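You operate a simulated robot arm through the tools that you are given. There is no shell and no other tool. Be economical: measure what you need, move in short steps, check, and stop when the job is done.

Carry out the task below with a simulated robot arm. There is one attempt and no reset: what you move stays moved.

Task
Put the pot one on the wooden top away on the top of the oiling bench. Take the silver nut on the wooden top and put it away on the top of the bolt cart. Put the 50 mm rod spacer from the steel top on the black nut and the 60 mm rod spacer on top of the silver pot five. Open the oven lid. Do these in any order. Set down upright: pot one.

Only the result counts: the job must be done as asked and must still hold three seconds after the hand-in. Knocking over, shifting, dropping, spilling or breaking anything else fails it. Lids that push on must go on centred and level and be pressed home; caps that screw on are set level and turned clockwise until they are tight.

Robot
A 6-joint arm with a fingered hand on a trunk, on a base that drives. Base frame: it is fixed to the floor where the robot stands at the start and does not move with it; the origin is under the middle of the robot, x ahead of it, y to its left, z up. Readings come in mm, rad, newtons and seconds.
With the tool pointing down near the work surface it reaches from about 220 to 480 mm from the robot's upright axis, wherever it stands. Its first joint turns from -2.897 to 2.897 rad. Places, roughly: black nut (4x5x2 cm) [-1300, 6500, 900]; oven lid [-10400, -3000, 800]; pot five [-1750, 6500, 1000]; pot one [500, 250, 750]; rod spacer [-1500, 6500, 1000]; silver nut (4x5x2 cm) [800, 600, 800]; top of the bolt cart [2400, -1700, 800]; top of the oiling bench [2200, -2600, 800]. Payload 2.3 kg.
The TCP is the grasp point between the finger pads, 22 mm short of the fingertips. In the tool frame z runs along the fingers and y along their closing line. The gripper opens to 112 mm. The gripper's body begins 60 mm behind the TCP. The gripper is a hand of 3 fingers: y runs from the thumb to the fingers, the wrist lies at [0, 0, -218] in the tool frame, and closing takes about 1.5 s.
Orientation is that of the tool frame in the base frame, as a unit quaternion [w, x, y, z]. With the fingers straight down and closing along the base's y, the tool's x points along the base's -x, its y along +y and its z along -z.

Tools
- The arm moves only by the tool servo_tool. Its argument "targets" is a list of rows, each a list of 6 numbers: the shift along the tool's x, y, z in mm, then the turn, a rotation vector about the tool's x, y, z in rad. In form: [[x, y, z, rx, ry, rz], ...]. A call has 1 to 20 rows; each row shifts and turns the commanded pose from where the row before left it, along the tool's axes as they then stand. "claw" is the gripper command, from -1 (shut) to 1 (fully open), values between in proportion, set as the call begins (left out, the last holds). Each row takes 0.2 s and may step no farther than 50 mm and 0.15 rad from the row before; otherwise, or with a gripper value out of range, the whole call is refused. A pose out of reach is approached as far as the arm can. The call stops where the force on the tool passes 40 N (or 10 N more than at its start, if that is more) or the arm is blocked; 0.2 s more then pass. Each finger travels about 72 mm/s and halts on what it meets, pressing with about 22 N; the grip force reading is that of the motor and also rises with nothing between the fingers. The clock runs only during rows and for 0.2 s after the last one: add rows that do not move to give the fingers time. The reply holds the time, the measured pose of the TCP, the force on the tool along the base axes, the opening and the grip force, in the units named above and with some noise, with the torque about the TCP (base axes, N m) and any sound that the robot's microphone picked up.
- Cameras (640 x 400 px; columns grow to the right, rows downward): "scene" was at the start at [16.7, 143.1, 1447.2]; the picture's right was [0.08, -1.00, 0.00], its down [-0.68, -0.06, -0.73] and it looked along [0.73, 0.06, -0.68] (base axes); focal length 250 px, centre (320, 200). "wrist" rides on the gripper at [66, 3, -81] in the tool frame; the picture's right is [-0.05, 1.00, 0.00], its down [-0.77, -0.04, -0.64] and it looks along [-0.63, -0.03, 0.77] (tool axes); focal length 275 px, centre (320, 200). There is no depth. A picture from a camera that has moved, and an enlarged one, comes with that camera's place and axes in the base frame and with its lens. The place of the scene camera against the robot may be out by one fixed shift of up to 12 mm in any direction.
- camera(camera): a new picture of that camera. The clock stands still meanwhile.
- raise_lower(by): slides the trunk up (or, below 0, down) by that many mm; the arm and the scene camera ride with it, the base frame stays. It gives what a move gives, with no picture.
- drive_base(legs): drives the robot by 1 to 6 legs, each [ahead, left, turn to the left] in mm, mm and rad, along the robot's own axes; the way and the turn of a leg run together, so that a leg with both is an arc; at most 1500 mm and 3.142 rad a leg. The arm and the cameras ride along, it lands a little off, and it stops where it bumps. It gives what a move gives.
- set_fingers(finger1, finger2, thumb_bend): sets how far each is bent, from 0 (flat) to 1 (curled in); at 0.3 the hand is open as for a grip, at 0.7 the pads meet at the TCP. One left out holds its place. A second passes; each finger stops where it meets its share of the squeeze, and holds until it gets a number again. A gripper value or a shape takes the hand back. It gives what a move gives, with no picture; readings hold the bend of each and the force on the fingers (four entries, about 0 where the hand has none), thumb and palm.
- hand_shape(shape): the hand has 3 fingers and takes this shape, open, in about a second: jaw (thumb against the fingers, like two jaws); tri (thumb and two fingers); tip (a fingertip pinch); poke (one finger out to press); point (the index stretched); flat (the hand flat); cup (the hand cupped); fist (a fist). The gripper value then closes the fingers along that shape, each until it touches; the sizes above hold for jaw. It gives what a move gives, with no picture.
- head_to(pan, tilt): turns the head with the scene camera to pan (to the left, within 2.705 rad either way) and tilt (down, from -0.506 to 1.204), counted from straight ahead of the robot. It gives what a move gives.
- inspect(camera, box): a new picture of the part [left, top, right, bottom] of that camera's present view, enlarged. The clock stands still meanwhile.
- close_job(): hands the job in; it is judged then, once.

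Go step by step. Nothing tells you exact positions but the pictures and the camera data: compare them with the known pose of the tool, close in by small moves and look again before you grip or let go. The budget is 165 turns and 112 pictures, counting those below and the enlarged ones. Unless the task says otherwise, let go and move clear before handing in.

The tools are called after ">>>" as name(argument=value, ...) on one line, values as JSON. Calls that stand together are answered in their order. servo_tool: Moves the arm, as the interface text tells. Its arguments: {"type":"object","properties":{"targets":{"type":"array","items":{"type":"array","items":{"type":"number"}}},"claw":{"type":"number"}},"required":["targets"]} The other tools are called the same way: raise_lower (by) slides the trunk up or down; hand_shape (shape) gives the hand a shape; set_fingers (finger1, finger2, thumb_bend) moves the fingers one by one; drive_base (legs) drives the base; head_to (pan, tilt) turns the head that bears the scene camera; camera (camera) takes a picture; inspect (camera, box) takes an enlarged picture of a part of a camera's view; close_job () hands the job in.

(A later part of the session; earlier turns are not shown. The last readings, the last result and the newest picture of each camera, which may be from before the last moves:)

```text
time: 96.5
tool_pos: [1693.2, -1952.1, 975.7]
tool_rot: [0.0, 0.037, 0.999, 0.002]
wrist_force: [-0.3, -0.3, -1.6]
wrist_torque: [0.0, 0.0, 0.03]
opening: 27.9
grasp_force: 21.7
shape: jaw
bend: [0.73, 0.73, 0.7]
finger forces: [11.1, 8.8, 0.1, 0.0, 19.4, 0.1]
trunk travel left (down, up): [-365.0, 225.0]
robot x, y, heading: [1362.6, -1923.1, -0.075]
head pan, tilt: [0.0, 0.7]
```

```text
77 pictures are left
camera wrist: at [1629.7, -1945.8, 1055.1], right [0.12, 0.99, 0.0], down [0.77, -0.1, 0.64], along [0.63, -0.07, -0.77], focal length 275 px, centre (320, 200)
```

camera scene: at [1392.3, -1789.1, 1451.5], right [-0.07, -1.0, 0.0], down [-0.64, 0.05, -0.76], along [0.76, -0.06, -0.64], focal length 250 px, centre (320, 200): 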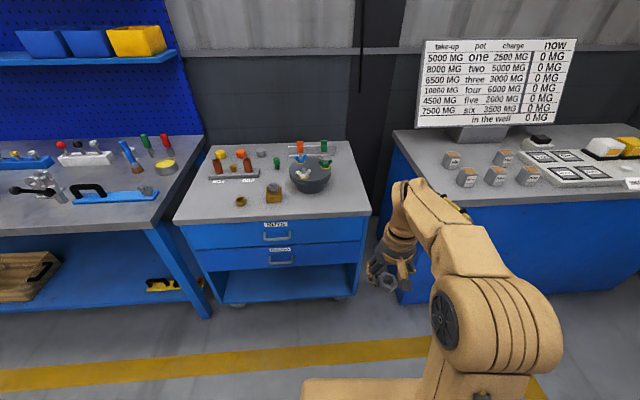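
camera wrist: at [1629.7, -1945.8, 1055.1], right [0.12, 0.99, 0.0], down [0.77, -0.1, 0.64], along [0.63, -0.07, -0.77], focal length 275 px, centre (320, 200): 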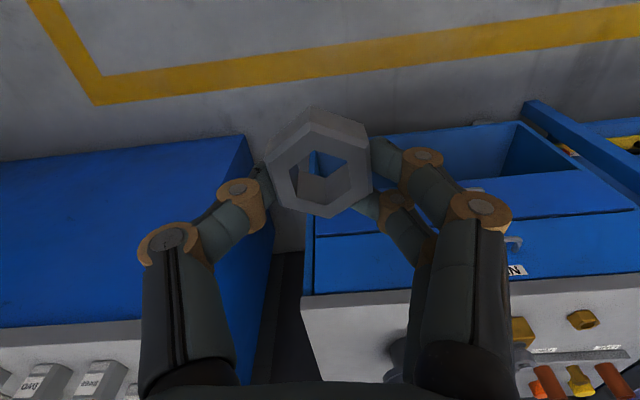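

Correcting the heading and moving up to the cart; target spot is the free front-right area near (2105,−1915).

>>> drive_base(legs=[[0, 0, 0.073], [330, 5, 0]])

>>> camera(camera="scene")

>>> camera(camera="wrist")

```text
time: 99.1
tool_pos: [2033.6, -1921.1, 975.2]
tool_rot: [-0.001, -0.002, 1.0, 0.002]
wrist_force: [-1.1, 0.1, -0.5]
wrist_torque: [-0.03, 0.02, -0.01]
opening: 27.9
grasp_force: 22.2
shape: jaw
bend: [0.73, 0.73, 0.7]
finger forces: [11.1, 8.8, 0.0, 0.0, 19.4, 0.1]
trunk travel left (down, up): [-365.0, 225.0]
robot x, y, heading: [1700.8, -1916.0, 0.006]
head pan, tilt: [0.0, 0.7]
```

```text
76 pictures are left
camera scene: at [1719.6, -1781.3, 1451.5], right [0.0, -1.0, 0.0], down [-0.64, 0.0, -0.76], along [0.76, 0.0, -0.64], focal length 250 px, centre (320, 200)
```

scene: 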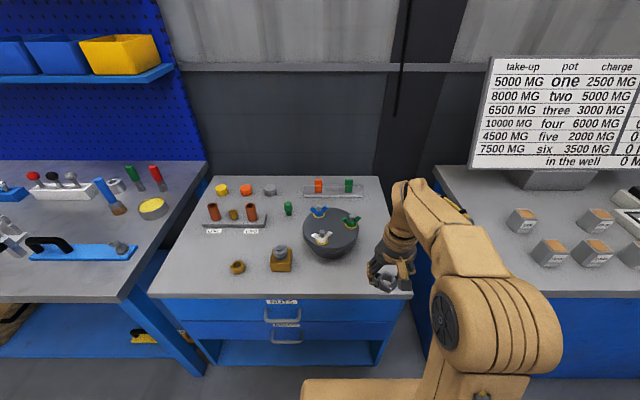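

```text
75 pictures are left
camera wrist: at [1968.5, -1919.8, 1054.9], right [0.04, 1.0, 0.0], down [0.77, -0.04, 0.64], along [0.63, -0.03, -0.77], focal length 275 px, centre (320, 200)
```

wrist: 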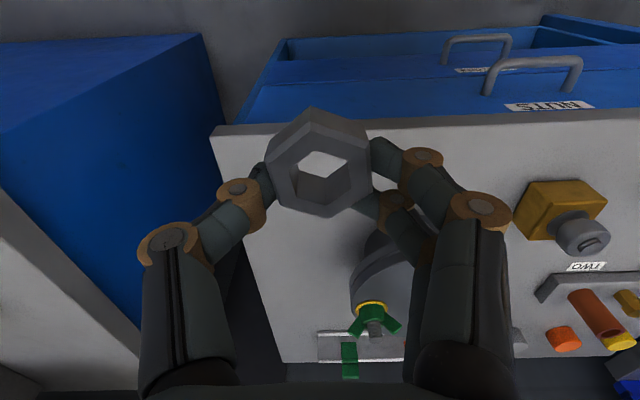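

Moving the nut over the free spot and lowering part way.

>>> servo_tool(targets=[[-46, -10, 0, 0, 0, 0], [-46, -9, 0, 0, 0, 0], [0, 0, 40, 0, 0, 0], [0, 0, 40, 0, 0, 0], [0, 0, 0, 0, 0, 0]])

>>> camera(camera="wrist")

```text
time: 100.3
tool_pos: [2123.3, -1941.2, 896.3]
tool_rot: [0.0, -0.001, 1.0, 0.002]
wrist_force: [-0.4, 0.4, -2.1]
wrist_torque: [0.02, -0.01, 0.01]
opening: 27.8
grasp_force: 21.9
shape: jaw
bend: [0.73, 0.73, 0.7]
finger forces: [11.3, 9.4, 0.1, 0.0, 19.4, 0.1]
trunk travel left (down, up): [-365.0, 225.0]
robot x, y, heading: [1701.3, -1915.4, 0.0]
head pan, tilt: [0.0, 0.7]
```

```text
74 pictures are left
camera wrist: at [2058.9, -1938.7, 975.0], right [0.04, 1.0, 0.0], down [0.77, -0.04, 0.64], along [0.64, -0.03, -0.77], focal length 275 px, centre (320, 200)
```

wrist: 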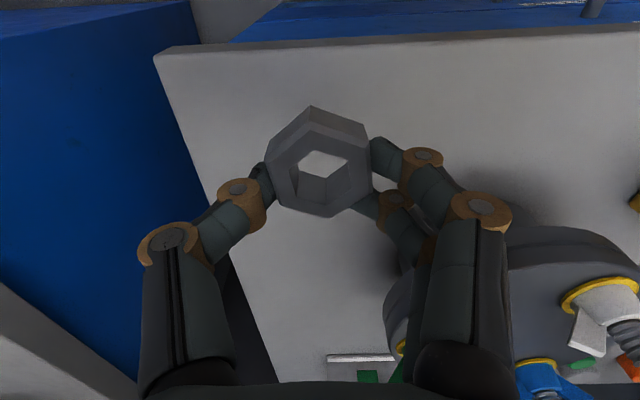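

Shifting 22 mm further from the edge and lowering gently to contact.

>>> servo_tool(targets=[[-22, 0, 0, 0, 0, 0], [0, 0, 20, 0, 0, 0], [0, 0, 7, 0, 0, 0], [0, 0, 0, 0, 0, 0]])

>>> servo_tool(targets=[[0, 0, 4, 0, 0, 0], [0, 0, 4, 0, 0, 0], [0, 0, 0, 0, 0, 0]])

>>> camera(camera="wrist")

```text
time: 101.3
tool_pos: [2145.7, -1939.9, 868.4]
tool_rot: [0.0, -0.001, 1.0, 0.002]
wrist_force: [0.1, -0.2, -0.3]
wrist_torque: [0.0, -0.02, 0.01]
opening: 27.8
grasp_force: 22.2
shape: jaw
bend: [0.73, 0.73, 0.7]
finger forces: [11.3, 9.4, 0.1, 0.1, 19.1, 0.0]
trunk travel left (down, up): [-365.0, 225.0]
robot x, y, heading: [1703.0, -1919.5, 0.006]
head pan, tilt: [0.0, 0.7]
```

```text
time: 102.1
tool_pos: [2144.8, -1940.0, 860.2]
tool_rot: [0.0, -0.001, 1.0, 0.002]
wrist_force: [0.5, 0.6, -1.2]
wrist_torque: [0.02, 0.01, 0.01]
opening: 27.8
grasp_force: 22.3
shape: jaw
bend: [0.73, 0.73, 0.7]
finger forces: [11.3, 9.5, 0.0, 0.0, 19.2, 0.1]
trunk travel left (down, up): [-365.0, 225.0]
robot x, y, heading: [1702.4, -1918.5, 0.005]
head pan, tilt: [0.0, 0.7]
```

```text
73 pictures are left
camera wrist: at [2082.0, -1937.8, 940.1], right [0.04, 1.0, 0.0], down [0.77, -0.04, 0.64], along [0.64, -0.03, -0.77], focal length 275 px, centre (320, 200)
```

wrist: 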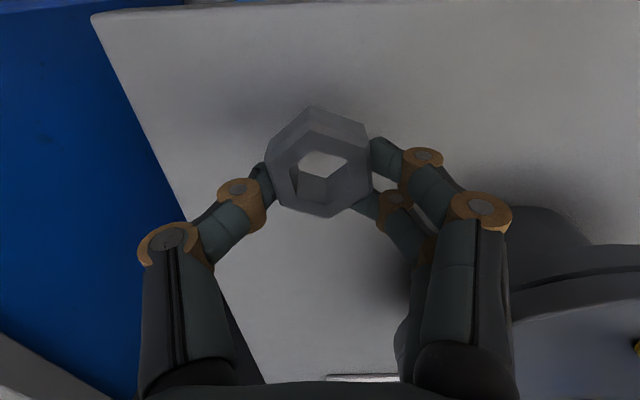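

No contact yet; continuing down in small steps.

>>> servo_tool(targets=[[0, 0, 4, 0, 0, 0], [0, 0, 4, 0, 0, 0], [0, 0, 3, 0, 0, 0], [0, 0, 0, 0, 0, 0]])

>>> servo_tool(targets=[[0, 0, 2, 0, 0, 0], [0, 0, 2, 0, 0, 0], [0, 0, 0, 0, 0, 0]])

```text
time: 103.1
tool_pos: [2145.7, -1941.3, 849.9]
tool_rot: [0.0, -0.002, 1.0, 0.002]
wrist_force: [-0.5, 0.4, -1.4]
wrist_torque: [-0.01, 0.02, 0.01]
opening: 27.7
grasp_force: 21.7
shape: jaw
bend: [0.73, 0.73, 0.7]
finger forces: [11.5, 9.6, 0.1, 0.0, 19.2, 0.0]
trunk travel left (down, up): [-365.0, 225.0]
robot x, y, heading: [1700.6, -1920.1, 0.004]
head pan, tilt: [0.0, 0.7]
```

```text
time: 103.9
tool_pos: [2146.9, -1938.8, 845.6]
tool_rot: [0.001, 0.0, 1.0, 0.002]
wrist_force: [0.2, -0.4, -1.3]
wrist_torque: [-0.02, -0.01, 0.06]
opening: 27.7
grasp_force: 22.5
shape: jaw
bend: [0.73, 0.73, 0.7]
finger forces: [11.4, 9.6, 0.0, 0.1, 19.2, 0.0]
trunk travel left (down, up): [-365.0, 225.0]
robot x, y, heading: [1700.8, -1915.3, 0.002]
head pan, tilt: [0.0, 0.7]
```

>>> servo_tool(targets=[[0, 0, 2, 0, 0, 0], [0, 0, 2, 0, 0, 0], [0, 0, 0, 0, 0, 0]])

>>> camera(camera="wrist")

```text
time: 104.7
tool_pos: [2146.3, -1938.9, 841.3]
tool_rot: [0.0, 0.0, 1.0, 0.001]
wrist_force: [-0.4, 0.3, -1.2]
wrist_torque: [0.02, -0.03, -0.01]
opening: 27.7
grasp_force: 22.1
shape: jaw
bend: [0.73, 0.73, 0.7]
finger forces: [11.4, 9.6, 0.1, 0.0, 19.1, 0.1]
trunk travel left (down, up): [-365.0, 225.0]
robot x, y, heading: [1700.2, -1917.8, 0.005]
head pan, tilt: [0.0, 0.7]
```

```text
72 pictures are left
camera wrist: at [2082.2, -1937.9, 921.3], right [0.04, 1.0, 0.0], down [0.77, -0.04, 0.64], along [0.64, -0.03, -0.77], focal length 275 px, centre (320, 200)
```

wrist: 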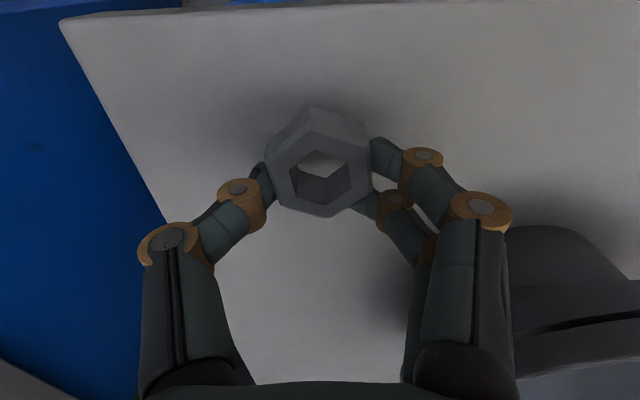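

Still not in contact; continuing.

>>> servo_tool(targets=[[0, 0, 2, 0, 0, 0], [0, 0, 2, 0, 0, 0], [0, 0, 2, 0, 0, 0], [0, 0, 0, 0, 0, 0]])

>>> servo_tool(targets=[[0, 0, 2, 0, 0, 0], [0, 0, 2, 0, 0, 0], [0, 0, 0, 0, 0, 0]])

```text
time: 105.7
tool_pos: [2146.2, -1941.2, 835.0]
tool_rot: [0.0, -0.001, 1.0, 0.001]
wrist_force: [-0.9, 0.6, -1.2]
wrist_torque: [0.03, 0.02, 0.0]
opening: 28.0
grasp_force: 22.0
shape: jaw
bend: [0.73, 0.73, 0.7]
finger forces: [11.4, 9.7, 0.0, 0.0, 19.2, 0.0]
trunk travel left (down, up): [-365.0, 225.0]
robot x, y, heading: [1703.5, -1915.1, 0.0]
head pan, tilt: [0.0, 0.7]
```

```text
time: 106.5
tool_pos: [2146.7, -1940.2, 830.8]
tool_rot: [0.0, -0.002, 1.0, 0.002]
wrist_force: [0.2, -0.4, -0.8]
wrist_torque: [0.0, 0.02, -0.03]
opening: 27.8
grasp_force: 21.6
shape: jaw
bend: [0.73, 0.73, 0.7]
finger forces: [11.4, 9.7, 0.1, 0.0, 19.2, 0.0]
trunk travel left (down, up): [-365.0, 225.0]
robot x, y, heading: [1700.4, -1917.0, -0.0]
head pan, tilt: [0.0, 0.7]
```

>>> servo_tool(targets=[[0, 0, 2, 0, 0, 0], [0, 0, 2, 0, 0, 0], [0, 0, 2, 0, 0, 0], [0, 0, 0, 0, 0, 0]])

>>> camera(camera="wrist")

```text
time: 107.5
tool_pos: [2147.1, -1940.8, 824.6]
tool_rot: [0.0, -0.001, 1.0, 0.003]
wrist_force: [-1.0, 0.3, -0.3]
wrist_torque: [-0.04, -0.03, 0.02]
opening: 27.8
grasp_force: 22.5
shape: jaw
bend: [0.73, 0.73, 0.7]
finger forces: [11.3, 9.8, 0.0, 0.0, 19.2, 0.0]
trunk travel left (down, up): [-365.0, 225.0]
robot x, y, heading: [1699.8, -1916.6, 0.003]
head pan, tilt: [0.0, 0.7]
```

```text
71 pictures are left
camera wrist: at [2082.6, -1938.1, 905.1], right [0.04, 1.0, 0.0], down [0.77, -0.04, 0.64], along [0.64, -0.03, -0.77], focal length 275 px, centre (320, 200)
```

wrist: 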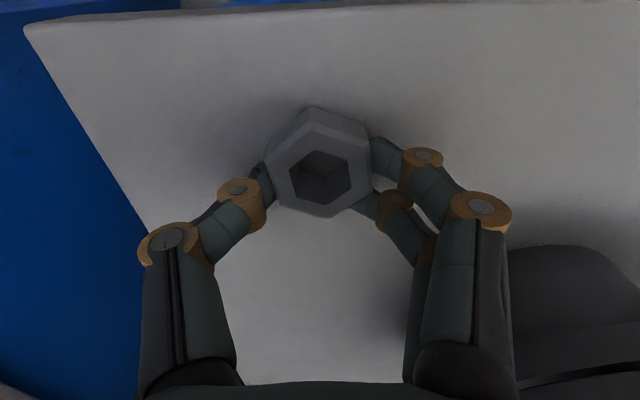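

Cart is lower than expected; continuing down until contact.

>>> servo_tool(targets=[[0, 0, 2, 0, 0, 0], [0, 0, 2, 0, 0, 0], [0, 0, 2, 0, 0, 0], [0, 0, 0, 0, 0, 0]])

>>> servo_tool(targets=[[0, 0, 2, 0, 0, 0], [0, 0, 2, 0, 0, 0], [0, 0, 0, 0, 0, 0]])

>>> camera(camera="wrist")

```text
time: 108.5
tool_pos: [2146.0, -1938.7, 821.5]
tool_rot: [0.004, -0.001, 1.0, 0.002]
wrist_force: [9.4, -1.8, 35.7]
wrist_torque: [-0.2, -0.07, 0.06]
opening: 29.9
grasp_force: 22.0
shape: jaw
bend: [0.75, 0.74, 0.7]
finger forces: [22.3, 12.6, 0.1, 0.1, 39.9, 0.1]
trunk travel left (down, up): [-365.0, 225.0]
robot x, y, heading: [1699.8, -1915.9, 0.001]
head pan, tilt: [0.0, 0.7]
```

```text
time: 108.9
tool_pos: [2146.7, -1939.3, 823.1]
tool_rot: [0.006, -0.001, 1.0, 0.001]
wrist_force: [-3.6, 0.1, 23.1]
wrist_torque: [-0.08, 0.28, -0.01]
opening: 31.1
grasp_force: 21.8
shape: jaw
bend: [0.75, 0.74, 0.7]
finger forces: [21.2, 11.8, 0.0, 0.0, 34.5, 0.1]
trunk travel left (down, up): [-365.0, 225.0]
robot x, y, heading: [1698.7, -1914.7, 0.006]
head pan, tilt: [0.0, 0.7]
stopped in row 2: the force on the tool passed its limit (the readings are from after the stop); the commanded pose is now the measured one
```

```text
70 pictures are left
camera wrist: at [2081.3, -1937.7, 900.4], right [0.04, 1.0, 0.0], down [0.76, -0.04, 0.65], along [0.64, -0.03, -0.76], focal length 275 px, centre (320, 200)
```

wrist: 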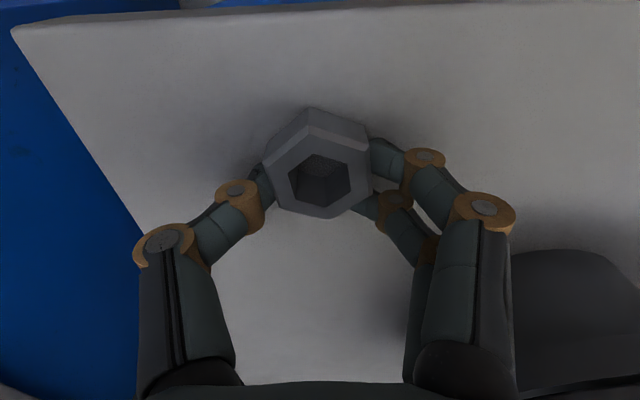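

Contact with the cart top (~798). Relieving slightly and opening.

>>> servo_tool(targets=[[0, 0, -1.5, 0, 0, 0], [0, 0, 0, 0, 0, 0]])

>>> servo_tool(targets=[[0, 0, -1, 0, 0, 0], [0, 0, 0, 0, 0, 0], [0, 0, 0, 0, 0, 0], [0, 0, 0, 0, 0, 0], [0, 0, 0, 0, 0, 0]], claw=0.3)

>>> servo_tool(targets=[[0, 0, -10, 0, 0, 0], [0, 0, -30, 0, 0, 0], [0, 0, -40, 0, 0, 0], [0, 0, -40, 0, 0, 0], [0, 0, -40, 0, 0, 0], [0, 0, 0, 0, 0, 0]])

>>> camera(camera="wrist")

```text
time: 109.5
tool_pos: [2146.3, -1940.2, 821.2]
tool_rot: [0.004, -0.002, 1.0, 0.001]
wrist_force: [-4.1, 0.4, 16.8]
wrist_torque: [-0.03, 0.19, -0.09]
opening: 31.0
grasp_force: 22.3
shape: jaw
bend: [0.75, 0.74, 0.7]
finger forces: [18.9, 11.6, 0.0, 0.0, 30.8, 0.1]
trunk travel left (down, up): [-365.0, 225.0]
robot x, y, heading: [1700.7, -1916.4, 0.003]
head pan, tilt: [0.0, 0.7]
```

```text
time: 110.7
tool_pos: [2147.9, -1940.0, 822.2]
tool_rot: [0.004, -0.002, 1.0, 0.002]
wrist_force: [-0.5, -3.4, 9.6]
wrist_torque: [0.32, 0.03, 0.04]
opening: 67.4
grasp_force: 0.1
shape: jaw
bend: [0.73, 0.72, 0.67]
finger forces: [5.7, 4.3, 0.1, 0.1, 0.0, 0.0]
trunk travel left (down, up): [-365.0, 225.0]
robot x, y, heading: [1698.9, -1918.5, 0.003]
head pan, tilt: [0.0, 0.7]
```

```text
time: 112.1
tool_pos: [2147.6, -1940.4, 981.5]
tool_rot: [0.004, -0.001, 1.0, 0.001]
wrist_force: [0.0, -1.0, 0.0]
wrist_torque: [-0.04, 0.0, 0.01]
opening: 72.5
grasp_force: 0.0
shape: jaw
bend: [0.7, 0.7, 0.67]
finger forces: [0.0, 0.0, 0.0, 0.0, 0.0, 0.0]
trunk travel left (down, up): [-365.0, 225.0]
robot x, y, heading: [1701.0, -1919.0, 0.004]
head pan, tilt: [0.0, 0.7]
```

```text
69 pictures are left
camera wrist: at [2083.8, -1938.8, 1060.9], right [0.04, 1.0, 0.0], down [0.77, -0.03, 0.64], along [0.64, -0.03, -0.77], focal length 275 px, centre (320, 200)
```

wrist: 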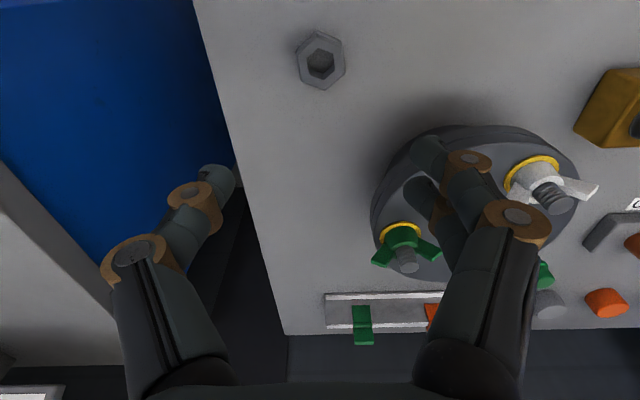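

Nut is on the cart. Now retract and drive toward the steel top at (−1500, 6500), stopping past the table to look.

>>> servo_tool(targets=[[40, 0, -10, 0, 0.008, 0], [40, 0, -10, 0, 0, 0], [40, 0, -10, 0, 0, 0], [30, 0, 0, 0, 0, 0], [0, 0, 0, 0, 0, 0]], claw=1)

>>> drive_base(legs=[[-350, 0, 0], [0, 1200, 0], [0, 1200, 0], [0, 1100, 0], [0, 0, 1.57]])

>>> head_to(pan=0.3, tilt=0.25)

>>> camera(camera="scene")

```text
time: 113.3
tool_pos: [1996.1, -1938.7, 1012.1]
tool_rot: [0.0, -0.002, 1.0, 0.0]
wrist_force: [-0.3, 0.5, -1.2]
wrist_torque: [-0.02, 0.02, -0.01]
opening: 112.0
grasp_force: 0.1
shape: jaw
bend: [0.3, 0.3, 0.3]
finger forces: [0.1, 0.1, 0.0, 0.0, 0.1, 0.0]
trunk travel left (down, up): [-365.0, 225.0]
robot x, y, heading: [1697.2, -1915.5, 0.003]
head pan, tilt: [0.0, 0.7]
```

```text
time: 136.2
tool_pos: [1301.3, 1909.4, 1010.6]
tool_rot: [0.002, 0.72, -0.694, -0.001]
wrist_force: [0.1, 0.8, -0.3]
wrist_torque: [-0.03, 0.04, -0.02]
opening: 112.1
grasp_force: 0.0
shape: jaw
bend: [0.3, 0.3, 0.3]
finger forces: [0.0, 0.0, 0.0, 0.1, 0.1, 0.1]
trunk travel left (down, up): [-365.0, 225.0]
robot x, y, heading: [1289.6, 1610.0, 1.604]
head pan, tilt: [0.0, 0.7]
```

```text
time: 137.1
tool_pos: [1301.0, 1908.2, 1010.5]
tool_rot: [0.001, 0.72, -0.694, 0.0]
wrist_force: [-0.4, 0.8, 0.8]
wrist_torque: [0.01, 0.01, -0.01]
opening: 112.0
grasp_force: 0.1
shape: jaw
bend: [0.3, 0.3, 0.3]
finger forces: [0.1, 0.1, 0.0, 0.0, 0.1, 0.1]
trunk travel left (down, up): [-365.0, 225.0]
robot x, y, heading: [1288.1, 1613.9, 1.613]
head pan, tilt: [0.3, 0.25]
```

```text
68 pictures are left
camera scene: at [1113.5, 1629.8, 1492.3], right [0.94, 0.33, 0.0], down [0.08, -0.23, -0.97], along [-0.32, 0.91, -0.25], focal length 250 px, centre (320, 200)
```

scene: 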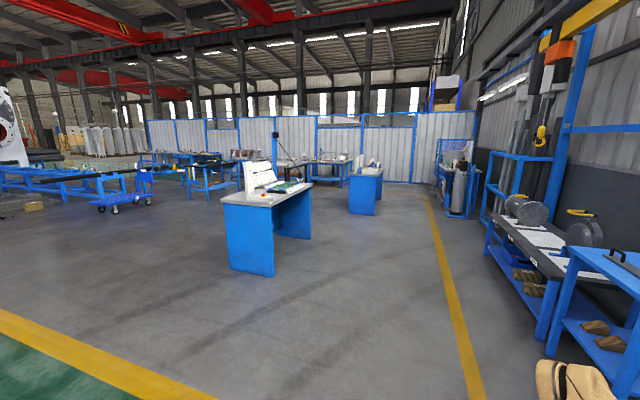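

Zooming on the area around the target to identify the steel top.

>>> inspect(camera="scene", box=[180, 120, 400, 260])

```text
2.86 times, centred on (290, 190) of scene
camera zoom: at [1113.5, 1629.8, 1492.3], right [0.94, 0.33, 0.0], down [0.08, -0.23, -0.97], along [-0.32, 0.91, -0.25], focal length 714 px, centre (406, 229)
```

zoom: 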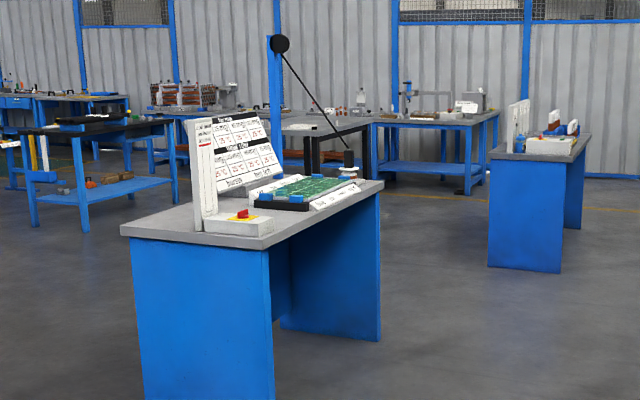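

The steel table lies behind the foreground bench. I'll drive past the bench's right side.

>>> drive_base(legs=[[0, 0, -0.042], [1500, 550, 0], [1500, 250, 0], [650, 200, 0]])

>>> head_to(pan=0.7, tilt=0.4)

>>> camera(camera="scene")

```text
refused: leg 2 is longer than a leg can be; nothing moved
```

```text
time: 137.9
tool_pos: [1300.6, 1908.7, 1011.1]
tool_rot: [0.001, 0.721, -0.693, 0.0]
wrist_force: [0.5, -0.5, -0.4]
wrist_torque: [0.0, -0.01, -0.01]
opening: 111.7
grasp_force: 0.0
shape: jaw
bend: [0.3, 0.3, 0.3]
finger forces: [0.0, 0.1, 0.0, 0.1, 0.0, 0.0]
trunk travel left (down, up): [-365.0, 225.0]
robot x, y, heading: [1287.8, 1613.1, 1.607]
head pan, tilt: [0.7, 0.4]
```

```text
66 pictures are left
camera scene: at [1082.2, 1610.3, 1478.4], right [0.74, 0.67, 0.0], down [0.26, -0.29, -0.92], along [-0.62, 0.68, -0.39], focal length 250 px, centre (320, 200)
```

scene: 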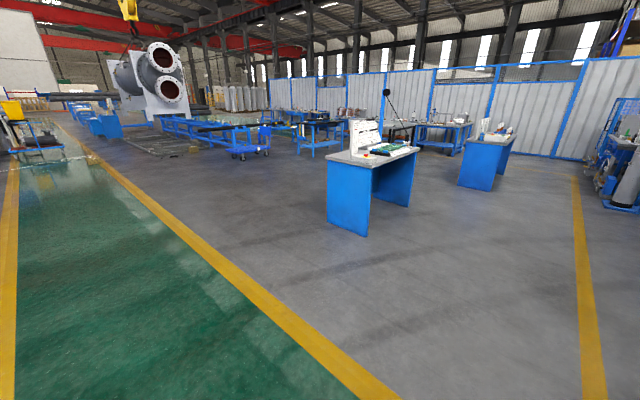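

>>> drive_base(legs=[[0, 0, -0.04], [1400, 500, 0], [1400, 250, 0], [850, 250, 0]])

>>> camera(camera="scene")

```text
time: 156.6
tool_pos: [308.1, 5534.2, 1011.3]
tool_rot: [0.001, 0.713, -0.701, 0.0]
wrist_force: [-1.1, -0.9, 0.7]
wrist_torque: [0.01, -0.01, -0.04]
opening: 111.8
grasp_force: 0.1
shape: jaw
bend: [0.3, 0.3, 0.3]
finger forces: [0.0, 0.0, 0.1, 0.0, 0.0, 0.0]
trunk travel left (down, up): [-365.0, 225.0]
robot x, y, heading: [292.5, 5237.4, 1.586]
head pan, tilt: [0.7, 0.4]
```

```text
65 pictures are left
camera scene: at [83.6, 5238.9, 1478.3], right [0.75, 0.66, 0.0], down [0.26, -0.29, -0.92], along [-0.61, 0.69, -0.39], focal length 250 px, centre (320, 200)
```

scene: 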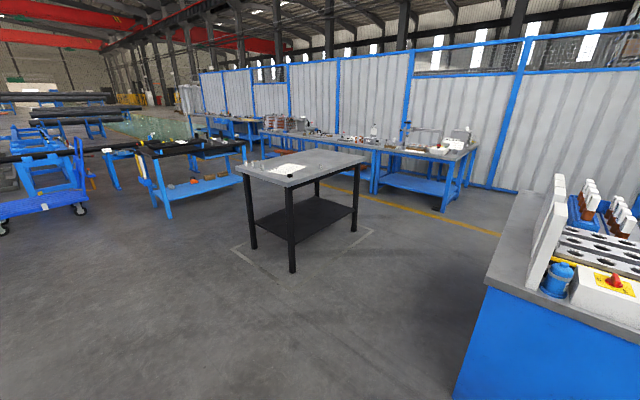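

The steel top with black legs is in view. Zooming in on it.

>>> inspect(camera="scene", box=[225, 140, 385, 240])

```text
4.00 times, centred on (305, 190) of scene
camera zoom: at [83.6, 5238.9, 1478.3], right [0.75, 0.66, 0.0], down [0.26, -0.29, -0.92], along [-0.61, 0.69, -0.39], focal length 1000 px, centre (380, 240)
```

zoom: 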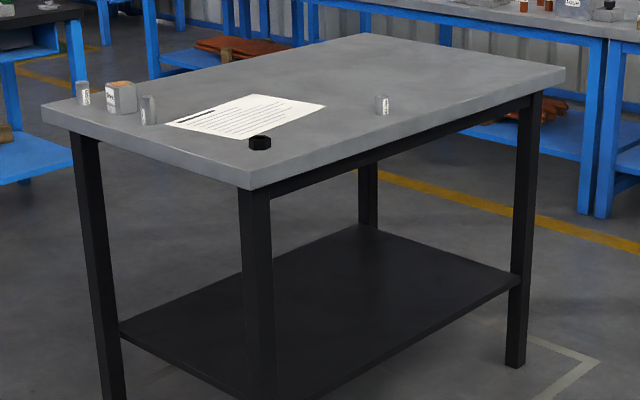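

Steel table spans x −1905…−1180, y 6330…7440; black nut, pot five and spacers near the front edge. Driving to its front.

>>> drive_base(legs=[[300, 1250, -0.015], [250, 590, 0]])

>>> head_to(pan=0.0, tilt=0.65)

>>> camera(camera="scene")

>>> camera(camera="wrist")

```text
time: 166.3
tool_pos: [-1535.4, 6079.7, 1011.1]
tool_rot: [-0.001, -0.702, 0.712, 0.0]
wrist_force: [-0.1, 0.3, 0.4]
wrist_torque: [-0.01, 0.0, 0.01]
opening: 111.8
grasp_force: 0.0
shape: jaw
bend: [0.3, 0.3, 0.3]
finger forces: [0.1, 0.0, 0.0, 0.0, 0.0, 0.0]
trunk travel left (down, up): [-365.0, 225.0]
robot x, y, heading: [-1563.8, 5782.0, 1.552]
head pan, tilt: [0.7, 0.4]
```

```text
time: 167.3
tool_pos: [-1537.2, 6079.9, 1010.8]
tool_rot: [-0.001, -0.701, 0.713, 0.0]
wrist_force: [-0.5, 0.3, -0.8]
wrist_torque: [0.02, -0.01, 0.01]
opening: 112.0
grasp_force: 0.2
shape: jaw
bend: [0.3, 0.3, 0.3]
finger forces: [0.0, 0.0, 0.1, 0.0, 0.0, 0.0]
trunk travel left (down, up): [-365.0, 225.0]
robot x, y, heading: [-1564.3, 5786.7, 1.557]
head pan, tilt: [0.0, 0.649]
```

```text
63 pictures are left
camera scene: at [-1711.0, 5807.5, 1455.9], right [1.0, -0.02, 0.0], down [-0.01, -0.6, -0.8], along [0.01, 0.8, -0.6], focal length 250 px, centre (320, 200)
```

scene: 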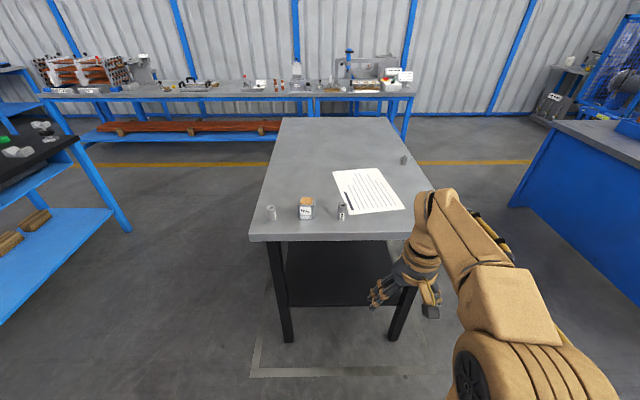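

```text
62 pictures are left
camera wrist: at [-1538.1, 6012.3, 1091.0], right [-1.0, 0.06, 0.0], down [0.05, 0.77, 0.63], along [0.04, 0.63, -0.77], focal length 275 px, centre (320, 200)
```

wrist: 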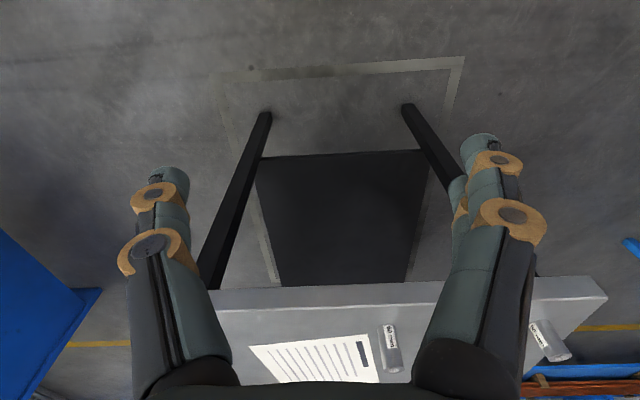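

Zooming to read the spacer labels.

>>> inspect(camera="scene", box=[250, 190, 360, 250])

>>> inspect(camera="scene", box=[390, 145, 420, 170])

```text
5.82 times, centred on (305, 220) of scene
camera zoom: at [-1711.0, 5807.5, 1455.9], right [1.0, -0.02, 0.0], down [-0.01, -0.6, -0.8], along [0.01, 0.8, -0.6], focal length 1454 px, centre (407, 84)
```

zoom: 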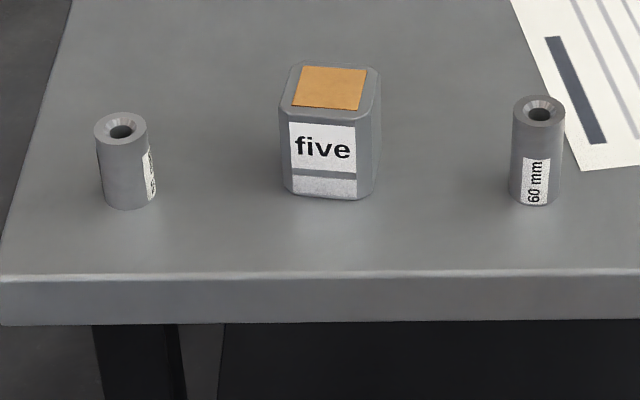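

```text
16.00 times, centred on (405, 158) of scene
camera zoom: at [-1711.0, 5807.5, 1455.9], right [1.0, -0.02, 0.0], down [-0.01, -0.6, -0.8], along [0.01, 0.8, -0.6], focal length 3999 px, centre (-1040, 880)
```

zoom: 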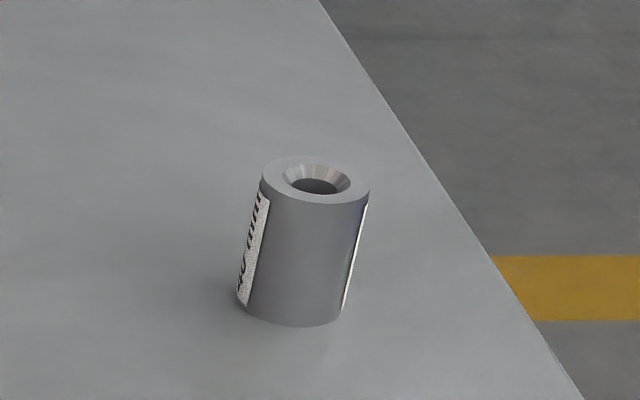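

The 60 mm spacer is just right of pot five; the left one looks like 50 mm. Driving up to the table to view with the wrist camera.

>>> drive_base(legs=[[335, 38, 0.015]])

>>> camera(camera="wrist")

>>> camera(camera="scene")

```text
time: 169.6
tool_pos: [-1577.2, 6420.2, 1011.3]
tool_rot: [0.001, 0.707, -0.707, 0.0]
wrist_force: [-0.2, 0.5, -0.4]
wrist_torque: [0.01, -0.02, -0.01]
opening: 111.8
grasp_force: 0.0
shape: jaw
bend: [0.3, 0.3, 0.3]
finger forces: [0.0, 0.0, 0.1, 0.0, 0.0, 0.0]
trunk travel left (down, up): [-365.0, 225.0]
robot x, y, heading: [-1600.5, 6121.6, 1.571]
head pan, tilt: [0.0, 0.649]
```

```text
59 pictures are left
camera wrist: at [-1578.9, 6353.7, 1090.9], right [-1.0, 0.05, 0.0], down [0.04, 0.77, 0.63], along [0.03, 0.63, -0.77], focal length 275 px, centre (320, 200)
```

wrist: 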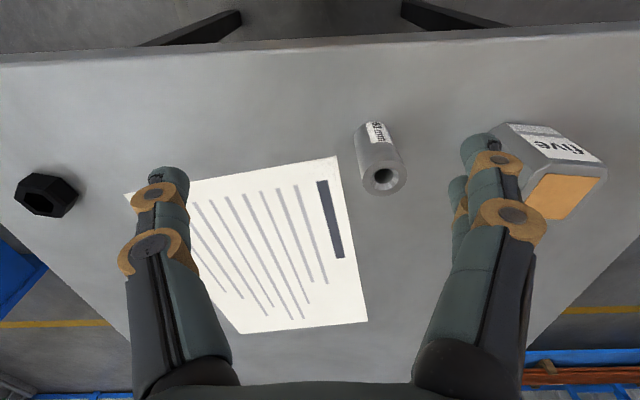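

```text
58 pictures are left
camera scene: at [-1748.2, 6146.3, 1455.8], right [1.0, 0.0, 0.0], down [0.0, -0.6, -0.8], along [0.0, 0.8, -0.6], focal length 250 px, centre (320, 200)
```

scene: 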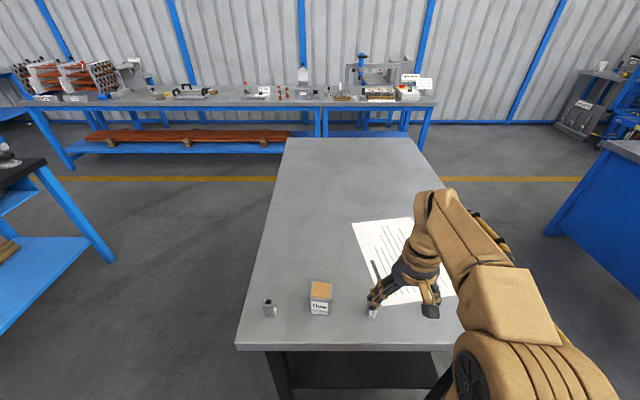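

Moving above the 60 mm spacer for refinement.

>>> servo_tool(targets=[[-23, 21, 10, 0, 0, 0], [-23, 21, 15, 0, 0, 0], [0, 0, 26, 0, 0, 0], [0, 0, 0, 0, 0, 0]])

>>> camera(camera="wrist")

```text
time: 170.6
tool_pos: [-1618.5, 6465.0, 959.9]
tool_rot: [0.001, 0.707, -0.707, 0.0]
wrist_force: [-0.3, 1.1, -0.2]
wrist_torque: [0.04, 0.01, 0.03]
opening: 112.1
grasp_force: 0.1
shape: jaw
bend: [0.3, 0.3, 0.3]
finger forces: [0.0, 0.0, 0.1, 0.1, 0.1, 0.0]
trunk travel left (down, up): [-365.0, 225.0]
robot x, y, heading: [-1598.3, 6128.1, 1.575]
head pan, tilt: [0.0, 0.649]
```

```text
57 pictures are left
camera wrist: at [-1620.1, 6397.6, 1039.9], right [-1.0, 0.05, 0.0], down [0.04, 0.77, 0.63], along [0.03, 0.63, -0.77], focal length 275 px, centre (320, 200)
```

wrist: 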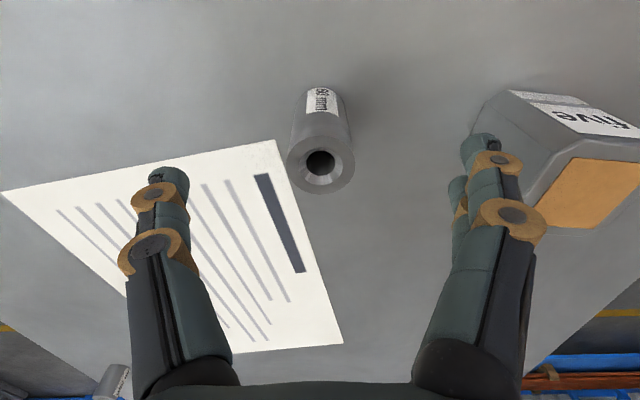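

TCP is aligned over the spacer. Narrowing the opening, lowering and gripping the upper part.

>>> servo_tool(targets=[[0, 0, 0, 0, 0, 0], [0, 0, 0, 0, 0, 0], [0, 0, 0, 0, 0, 0], [0, 0, 20, 0, 0, 0], [0, -1, 16, 0, 0, 0], [0, 0, 9, 0, 0, 0], [0, 0, 0, 0, 0, 0]], claw=0.3)

>>> camera(camera="wrist")

```text
time: 172.2
tool_pos: [-1619.3, 6464.4, 914.5]
tool_rot: [0.001, 0.707, -0.707, -0.001]
wrist_force: [0.6, 0.5, -0.4]
wrist_torque: [-0.01, 0.02, 0.01]
opening: 73.4
grasp_force: 0.1
shape: jaw
bend: [0.7, 0.7, 0.67]
finger forces: [0.1, 0.0, 0.1, 0.0, 0.1, 0.1]
trunk travel left (down, up): [-365.0, 225.0]
robot x, y, heading: [-1602.5, 6125.1, 1.569]
head pan, tilt: [0.0, 0.649]
```

```text
56 pictures are left
camera wrist: at [-1619.5, 6398.6, 994.0], right [-1.0, 0.05, 0.0], down [0.04, 0.77, 0.63], along [0.03, 0.63, -0.77], focal length 275 px, centre (320, 200)
```

wrist: 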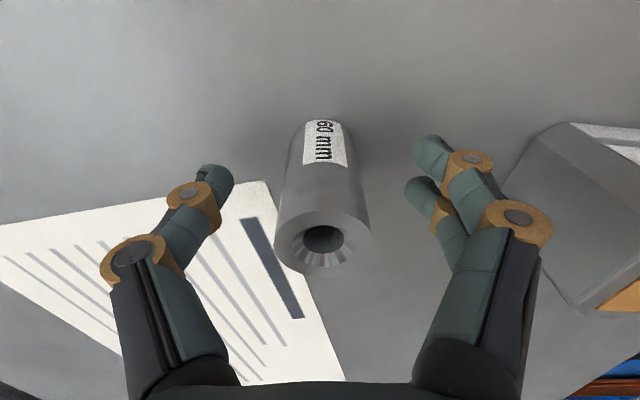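

>>> servo_tool(targets=[[0, 0, 0, 0, 0, 0], [0, 0, 0, 0, 0, 0], [0, 0, 0, 0, 0, 0], [0, 0, 0, 0, 0, 0], [0, 0, 0, 0, 0, 0], [0, 0, 0, 0, 0, 0], [0, 0, 0, 0, 0, 0]], claw=-1)

>>> servo_tool(targets=[[0, 0, -10, 0, 0, 0], [0, 0, -30, 0, 0, 0], [0, 0, -40, 0, 0, 0], [0, 0, -30, 0, 0, 0], [0, 0, 0, 0, 0, 0]])

>>> camera(camera="wrist")

```text
time: 173.8
tool_pos: [-1618.2, 6465.2, 915.3]
tool_rot: [0.001, 0.707, -0.707, 0.0]
wrist_force: [0.4, -0.2, -0.2]
wrist_torque: [0.01, 0.05, 0.02]
opening: 21.1
grasp_force: 21.9
shape: jaw
bend: [0.73, 0.73, 0.7]
finger forces: [10.3, 9.8, 0.0, 0.1, 19.5, 0.1]
trunk travel left (down, up): [-365.0, 225.0]
robot x, y, heading: [-1598.2, 6122.2, 1.578]
head pan, tilt: [0.0, 0.649]
```

```text
time: 175.0
tool_pos: [-1620.9, 6465.0, 1026.5]
tool_rot: [-0.001, -0.707, 0.707, 0.0]
wrist_force: [-0.2, 0.7, -2.3]
wrist_torque: [0.03, -0.01, 0.02]
opening: 21.1
grasp_force: 22.5
shape: jaw
bend: [0.73, 0.73, 0.7]
finger forces: [10.6, 10.2, 0.0, 0.0, 19.6, 0.0]
trunk travel left (down, up): [-365.0, 225.0]
robot x, y, heading: [-1602.7, 6122.0, 1.577]
head pan, tilt: [0.0, 0.649]
```

```text
55 pictures are left
camera wrist: at [-1621.3, 6398.2, 1106.3], right [-1.0, 0.05, 0.0], down [0.04, 0.77, 0.63], along [0.03, 0.63, -0.77], focal length 275 px, centre (320, 200)
```

wrist: 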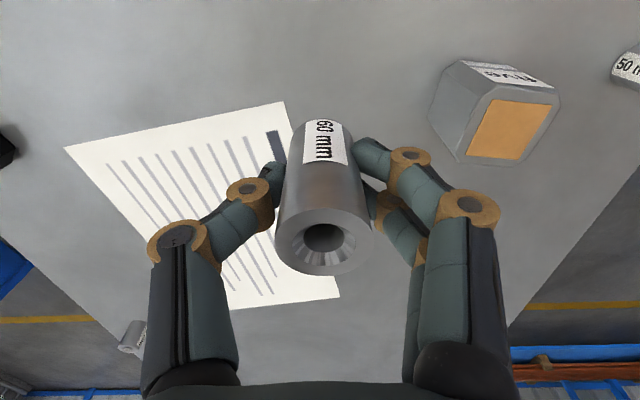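

60 mm held; 50 mm confirmed on the left. Moving over pot five's top, estimated (−1741,6482).

>>> servo_tool(targets=[[-5, 40, 0, 0, 0, 0], [-6, 40, 0, 0, 0, 0], [-6, 40, 0, 0, 0, 0], [0, 0, 12, 0, 0, 0], [0, 0, 0, 0, 0, 0]])

>>> camera(camera="wrist")

>>> camera(camera="scene")

```text
time: 176.2
tool_pos: [-1741.7, 6481.9, 1012.9]
tool_rot: [0.0, 0.707, -0.707, 0.0]
wrist_force: [0.1, 0.6, -2.9]
wrist_torque: [0.02, 0.0, 0.02]
opening: 20.6
grasp_force: 21.5
shape: jaw
bend: [0.73, 0.73, 0.7]
finger forces: [10.8, 10.6, 0.0, 0.0, 19.7, 0.0]
trunk travel left (down, up): [-365.0, 225.0]
robot x, y, heading: [-1596.6, 6126.8, 1.567]
head pan, tilt: [0.0, 0.649]
```

```text
54 pictures are left
camera wrist: at [-1741.6, 6414.8, 1092.1], right [-1.0, 0.05, 0.0], down [0.04, 0.77, 0.63], along [0.03, 0.63, -0.77], focal length 275 px, centre (320, 200)
```

wrist: 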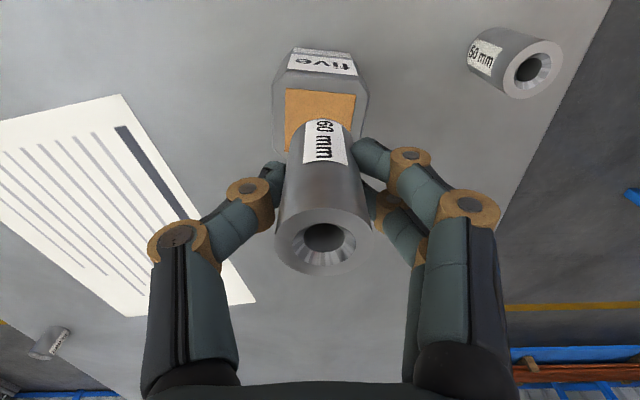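

```text
53 pictures are left
camera scene: at [-1748.5, 6146.0, 1455.8], right [1.0, 0.0, 0.0], down [0.0, -0.6, -0.8], along [0.0, 0.8, -0.6], focal length 250 px, centre (320, 200)
```

scene: 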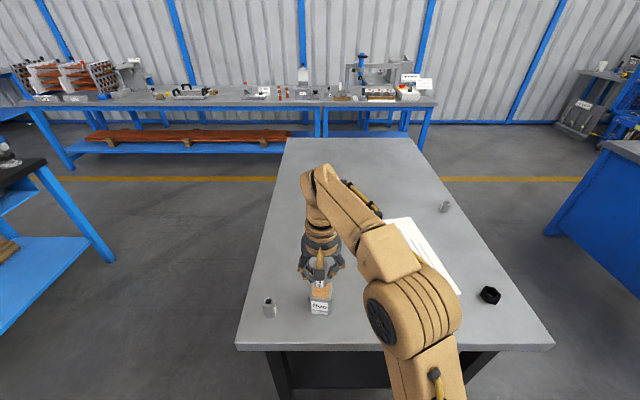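

Centred over pot five. Lowering toward its top.

>>> servo_tool(targets=[[0, 0, 20, 0, 0, 0], [0, 0, 5, 0, 0, 0], [0, 0, 0, 0, 0, 0]])

>>> inspect(camera="scene", box=[280, 230, 360, 330])

>>> camera(camera="wrist")

```text
time: 177.0
tool_pos: [-1740.3, 6481.7, 988.8]
tool_rot: [0.001, 0.707, -0.707, 0.001]
wrist_force: [-0.6, 0.7, -2.8]
wrist_torque: [0.01, 0.02, 0.0]
opening: 20.9
grasp_force: 21.6
shape: jaw
bend: [0.73, 0.73, 0.7]
finger forces: [10.9, 10.7, 0.0, 0.0, 19.7, 0.0]
trunk travel left (down, up): [-365.0, 225.0]
robot x, y, heading: [-1603.5, 6121.1, 1.573]
head pan, tilt: [0.0, 0.649]
```

```text
4.00 times, centred on (320, 280) of scene
camera zoom: at [-1748.3, 6145.9, 1455.8], right [1.0, 0.0, 0.0], down [0.0, -0.6, -0.8], along [0.0, 0.8, -0.6], focal length 1000 px, centre (320, -120)
```

zoom: 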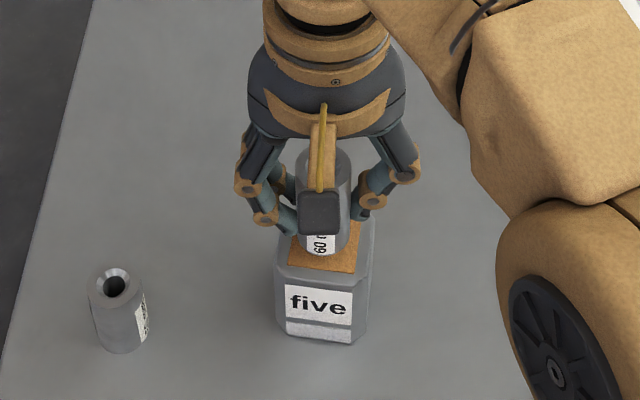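

```text
51 pictures are left
camera wrist: at [-1740.7, 6415.3, 1068.7], right [-1.0, 0.05, 0.0], down [0.04, 0.77, 0.63], along [0.03, 0.63, -0.77], focal length 275 px, centre (320, 200)
```

wrist: 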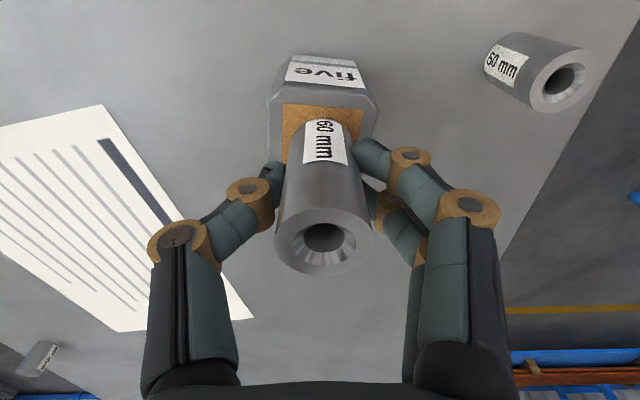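

Well centred. Easing down to contact.

>>> servo_tool(targets=[[0, 0, 2, 0, 0, 0], [0, 0, 2, 0, 0, 0], [0, 0, 2, 0, 0, 0], [0, 0, 0, 0, 0, 0]])

>>> servo_tool(targets=[[0, 0, 1.5, 0, 0, 0], [0, 0, 1.5, 0, 0, 0], [0, 0, 0, 0, 0, 0]])

```text
time: 178.0
tool_pos: [-1740.1, 6483.0, 982.9]
tool_rot: [-0.002, -0.707, 0.707, 0.0]
wrist_force: [0.3, -0.6, -2.3]
wrist_torque: [0.0, 0.0, 0.0]
opening: 21.0
grasp_force: 21.9
shape: jaw
bend: [0.73, 0.73, 0.7]
finger forces: [10.8, 10.7, 0.0, 0.0, 19.7, 0.0]
trunk travel left (down, up): [-365.0, 225.0]
robot x, y, heading: [-1601.3, 6123.9, 1.572]
head pan, tilt: [0.0, 0.649]
```

```text
time: 178.8
tool_pos: [-1741.0, 6483.0, 979.5]
tool_rot: [0.001, 0.707, -0.707, 0.0]
wrist_force: [0.6, 0.0, -3.2]
wrist_torque: [0.0, 0.02, -0.01]
opening: 20.8
grasp_force: 21.8
shape: jaw
bend: [0.73, 0.73, 0.7]
finger forces: [10.9, 10.7, 0.0, 0.0, 19.7, 0.0]
trunk travel left (down, up): [-365.0, 225.0]
robot x, y, heading: [-1600.9, 6120.0, 1.574]
head pan, tilt: [0.0, 0.649]
```

>>> servo_tool(targets=[[0, 0, 1.5, 0, 0, 0], [0, 0, 1.5, 0, 0, 0], [0, 0, 0, 0, 0, 0]])

>>> servo_tool(targets=[[0, 0, 1.5, 0, 0, 0], [0, 0, 0, 0, 0, 0]])

```text
time: 179.6
tool_pos: [-1740.3, 6482.1, 976.2]
tool_rot: [-0.002, -0.707, 0.707, 0.0]
wrist_force: [0.2, 0.3, -3.2]
wrist_torque: [0.0, -0.01, 0.0]
opening: 20.8
grasp_force: 22.1
shape: jaw
bend: [0.73, 0.73, 0.7]
finger forces: [10.9, 10.7, 0.0, 0.0, 19.8, 0.1]
trunk travel left (down, up): [-365.0, 225.0]
robot x, y, heading: [-1599.1, 6124.4, 1.573]
head pan, tilt: [0.0, 0.649]
```

```text
time: 180.2
tool_pos: [-1738.9, 6482.9, 975.7]
tool_rot: [0.0, -0.707, 0.708, 0.001]
wrist_force: [-1.0, 1.5, 4.1]
wrist_torque: [0.02, 0.04, 0.03]
opening: 20.9
grasp_force: 22.3
shape: jaw
bend: [0.73, 0.73, 0.7]
finger forces: [11.3, 11.6, 0.0, 0.1, 20.1, 0.0]
trunk travel left (down, up): [-365.0, 225.0]
robot x, y, heading: [-1600.4, 6125.0, 1.572]
head pan, tilt: [0.0, 0.649]
```

Contact. Releasing, then rising.

>>> servo_tool(targets=[[0, 0, 0, 0, 0, 0], [0, 0, 0, 0, 0, 0], [0, 0, 0, 0, 0, 0], [0, 0, 0, 0, 0, 0]], claw=0.2)

>>> camera(camera="wrist")

```text
time: 181.2
tool_pos: [-1739.4, 6483.5, 975.1]
tool_rot: [0.001, 0.707, -0.707, 0.0]
wrist_force: [0.3, -0.3, 1.1]
wrist_torque: [0.0, -0.04, 0.02]
opening: 66.7
grasp_force: 0.1
shape: jaw
bend: [0.71, 0.71, 0.71]
finger forces: [0.0, 0.0, 0.0, 0.1, 0.0, 0.1]
trunk travel left (down, up): [-365.0, 225.0]
robot x, y, heading: [-1600.2, 6127.8, 1.57]
head pan, tilt: [0.0, 0.649]
```

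```text
50 pictures are left
camera wrist: at [-1740.4, 6415.9, 1055.2], right [-1.0, 0.05, 0.0], down [0.04, 0.77, 0.63], along [0.03, 0.63, -0.77], focal length 275 px, centre (320, 200)
```

wrist: 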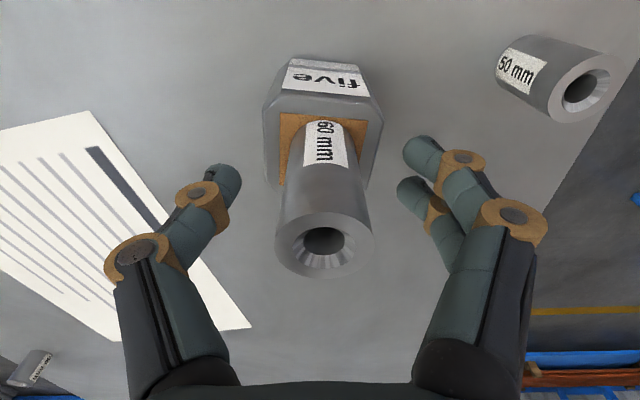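

Released cleanly. Rising, then moving over the 50 mm spacer (≈ −1858, 6463).

>>> servo_tool(targets=[[0, 0, -20, 0, 0, 0], [0, 0, -40, 0, 0, 0], [0, 0, -25, 0, 0, 0], [7, 40, 0, 0, 0, 0], [7, 40, 0, 0, 0, 0], [6, 39, 0, 0, 0, 0], [0, 0, 45, 0, 0, 0], [0, 0, 40, 0, 0, 0], [0, 0, 0, 0, 0, 0]])

>>> camera(camera="wrist")

```text
time: 183.2
tool_pos: [-1833.8, 6457.5, 966.1]
tool_rot: [-0.001, -0.707, 0.707, 0.001]
wrist_force: [-0.1, 0.3, -1.2]
wrist_torque: [0.0, -0.03, -0.02]
opening: 66.9
grasp_force: 0.1
shape: jaw
bend: [0.71, 0.71, 0.71]
finger forces: [0.0, 0.1, 0.0, 0.0, 0.1, 0.0]
out of reach, approached as far as the arm can: row 5, 6
trunk travel left (down, up): [-365.0, 225.0]
robot x, y, heading: [-1599.8, 6123.0, 1.569]
head pan, tilt: [0.0, 0.649]
```

```text
49 pictures are left
camera wrist: at [-1835.0, 6390.4, 1046.6], right [-1.0, 0.05, 0.0], down [0.04, 0.77, 0.63], along [0.03, 0.63, -0.77], focal length 275 px, centre (320, 200)
```

wrist: 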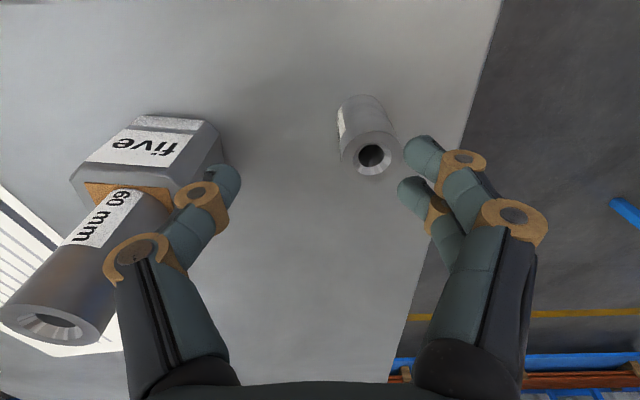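

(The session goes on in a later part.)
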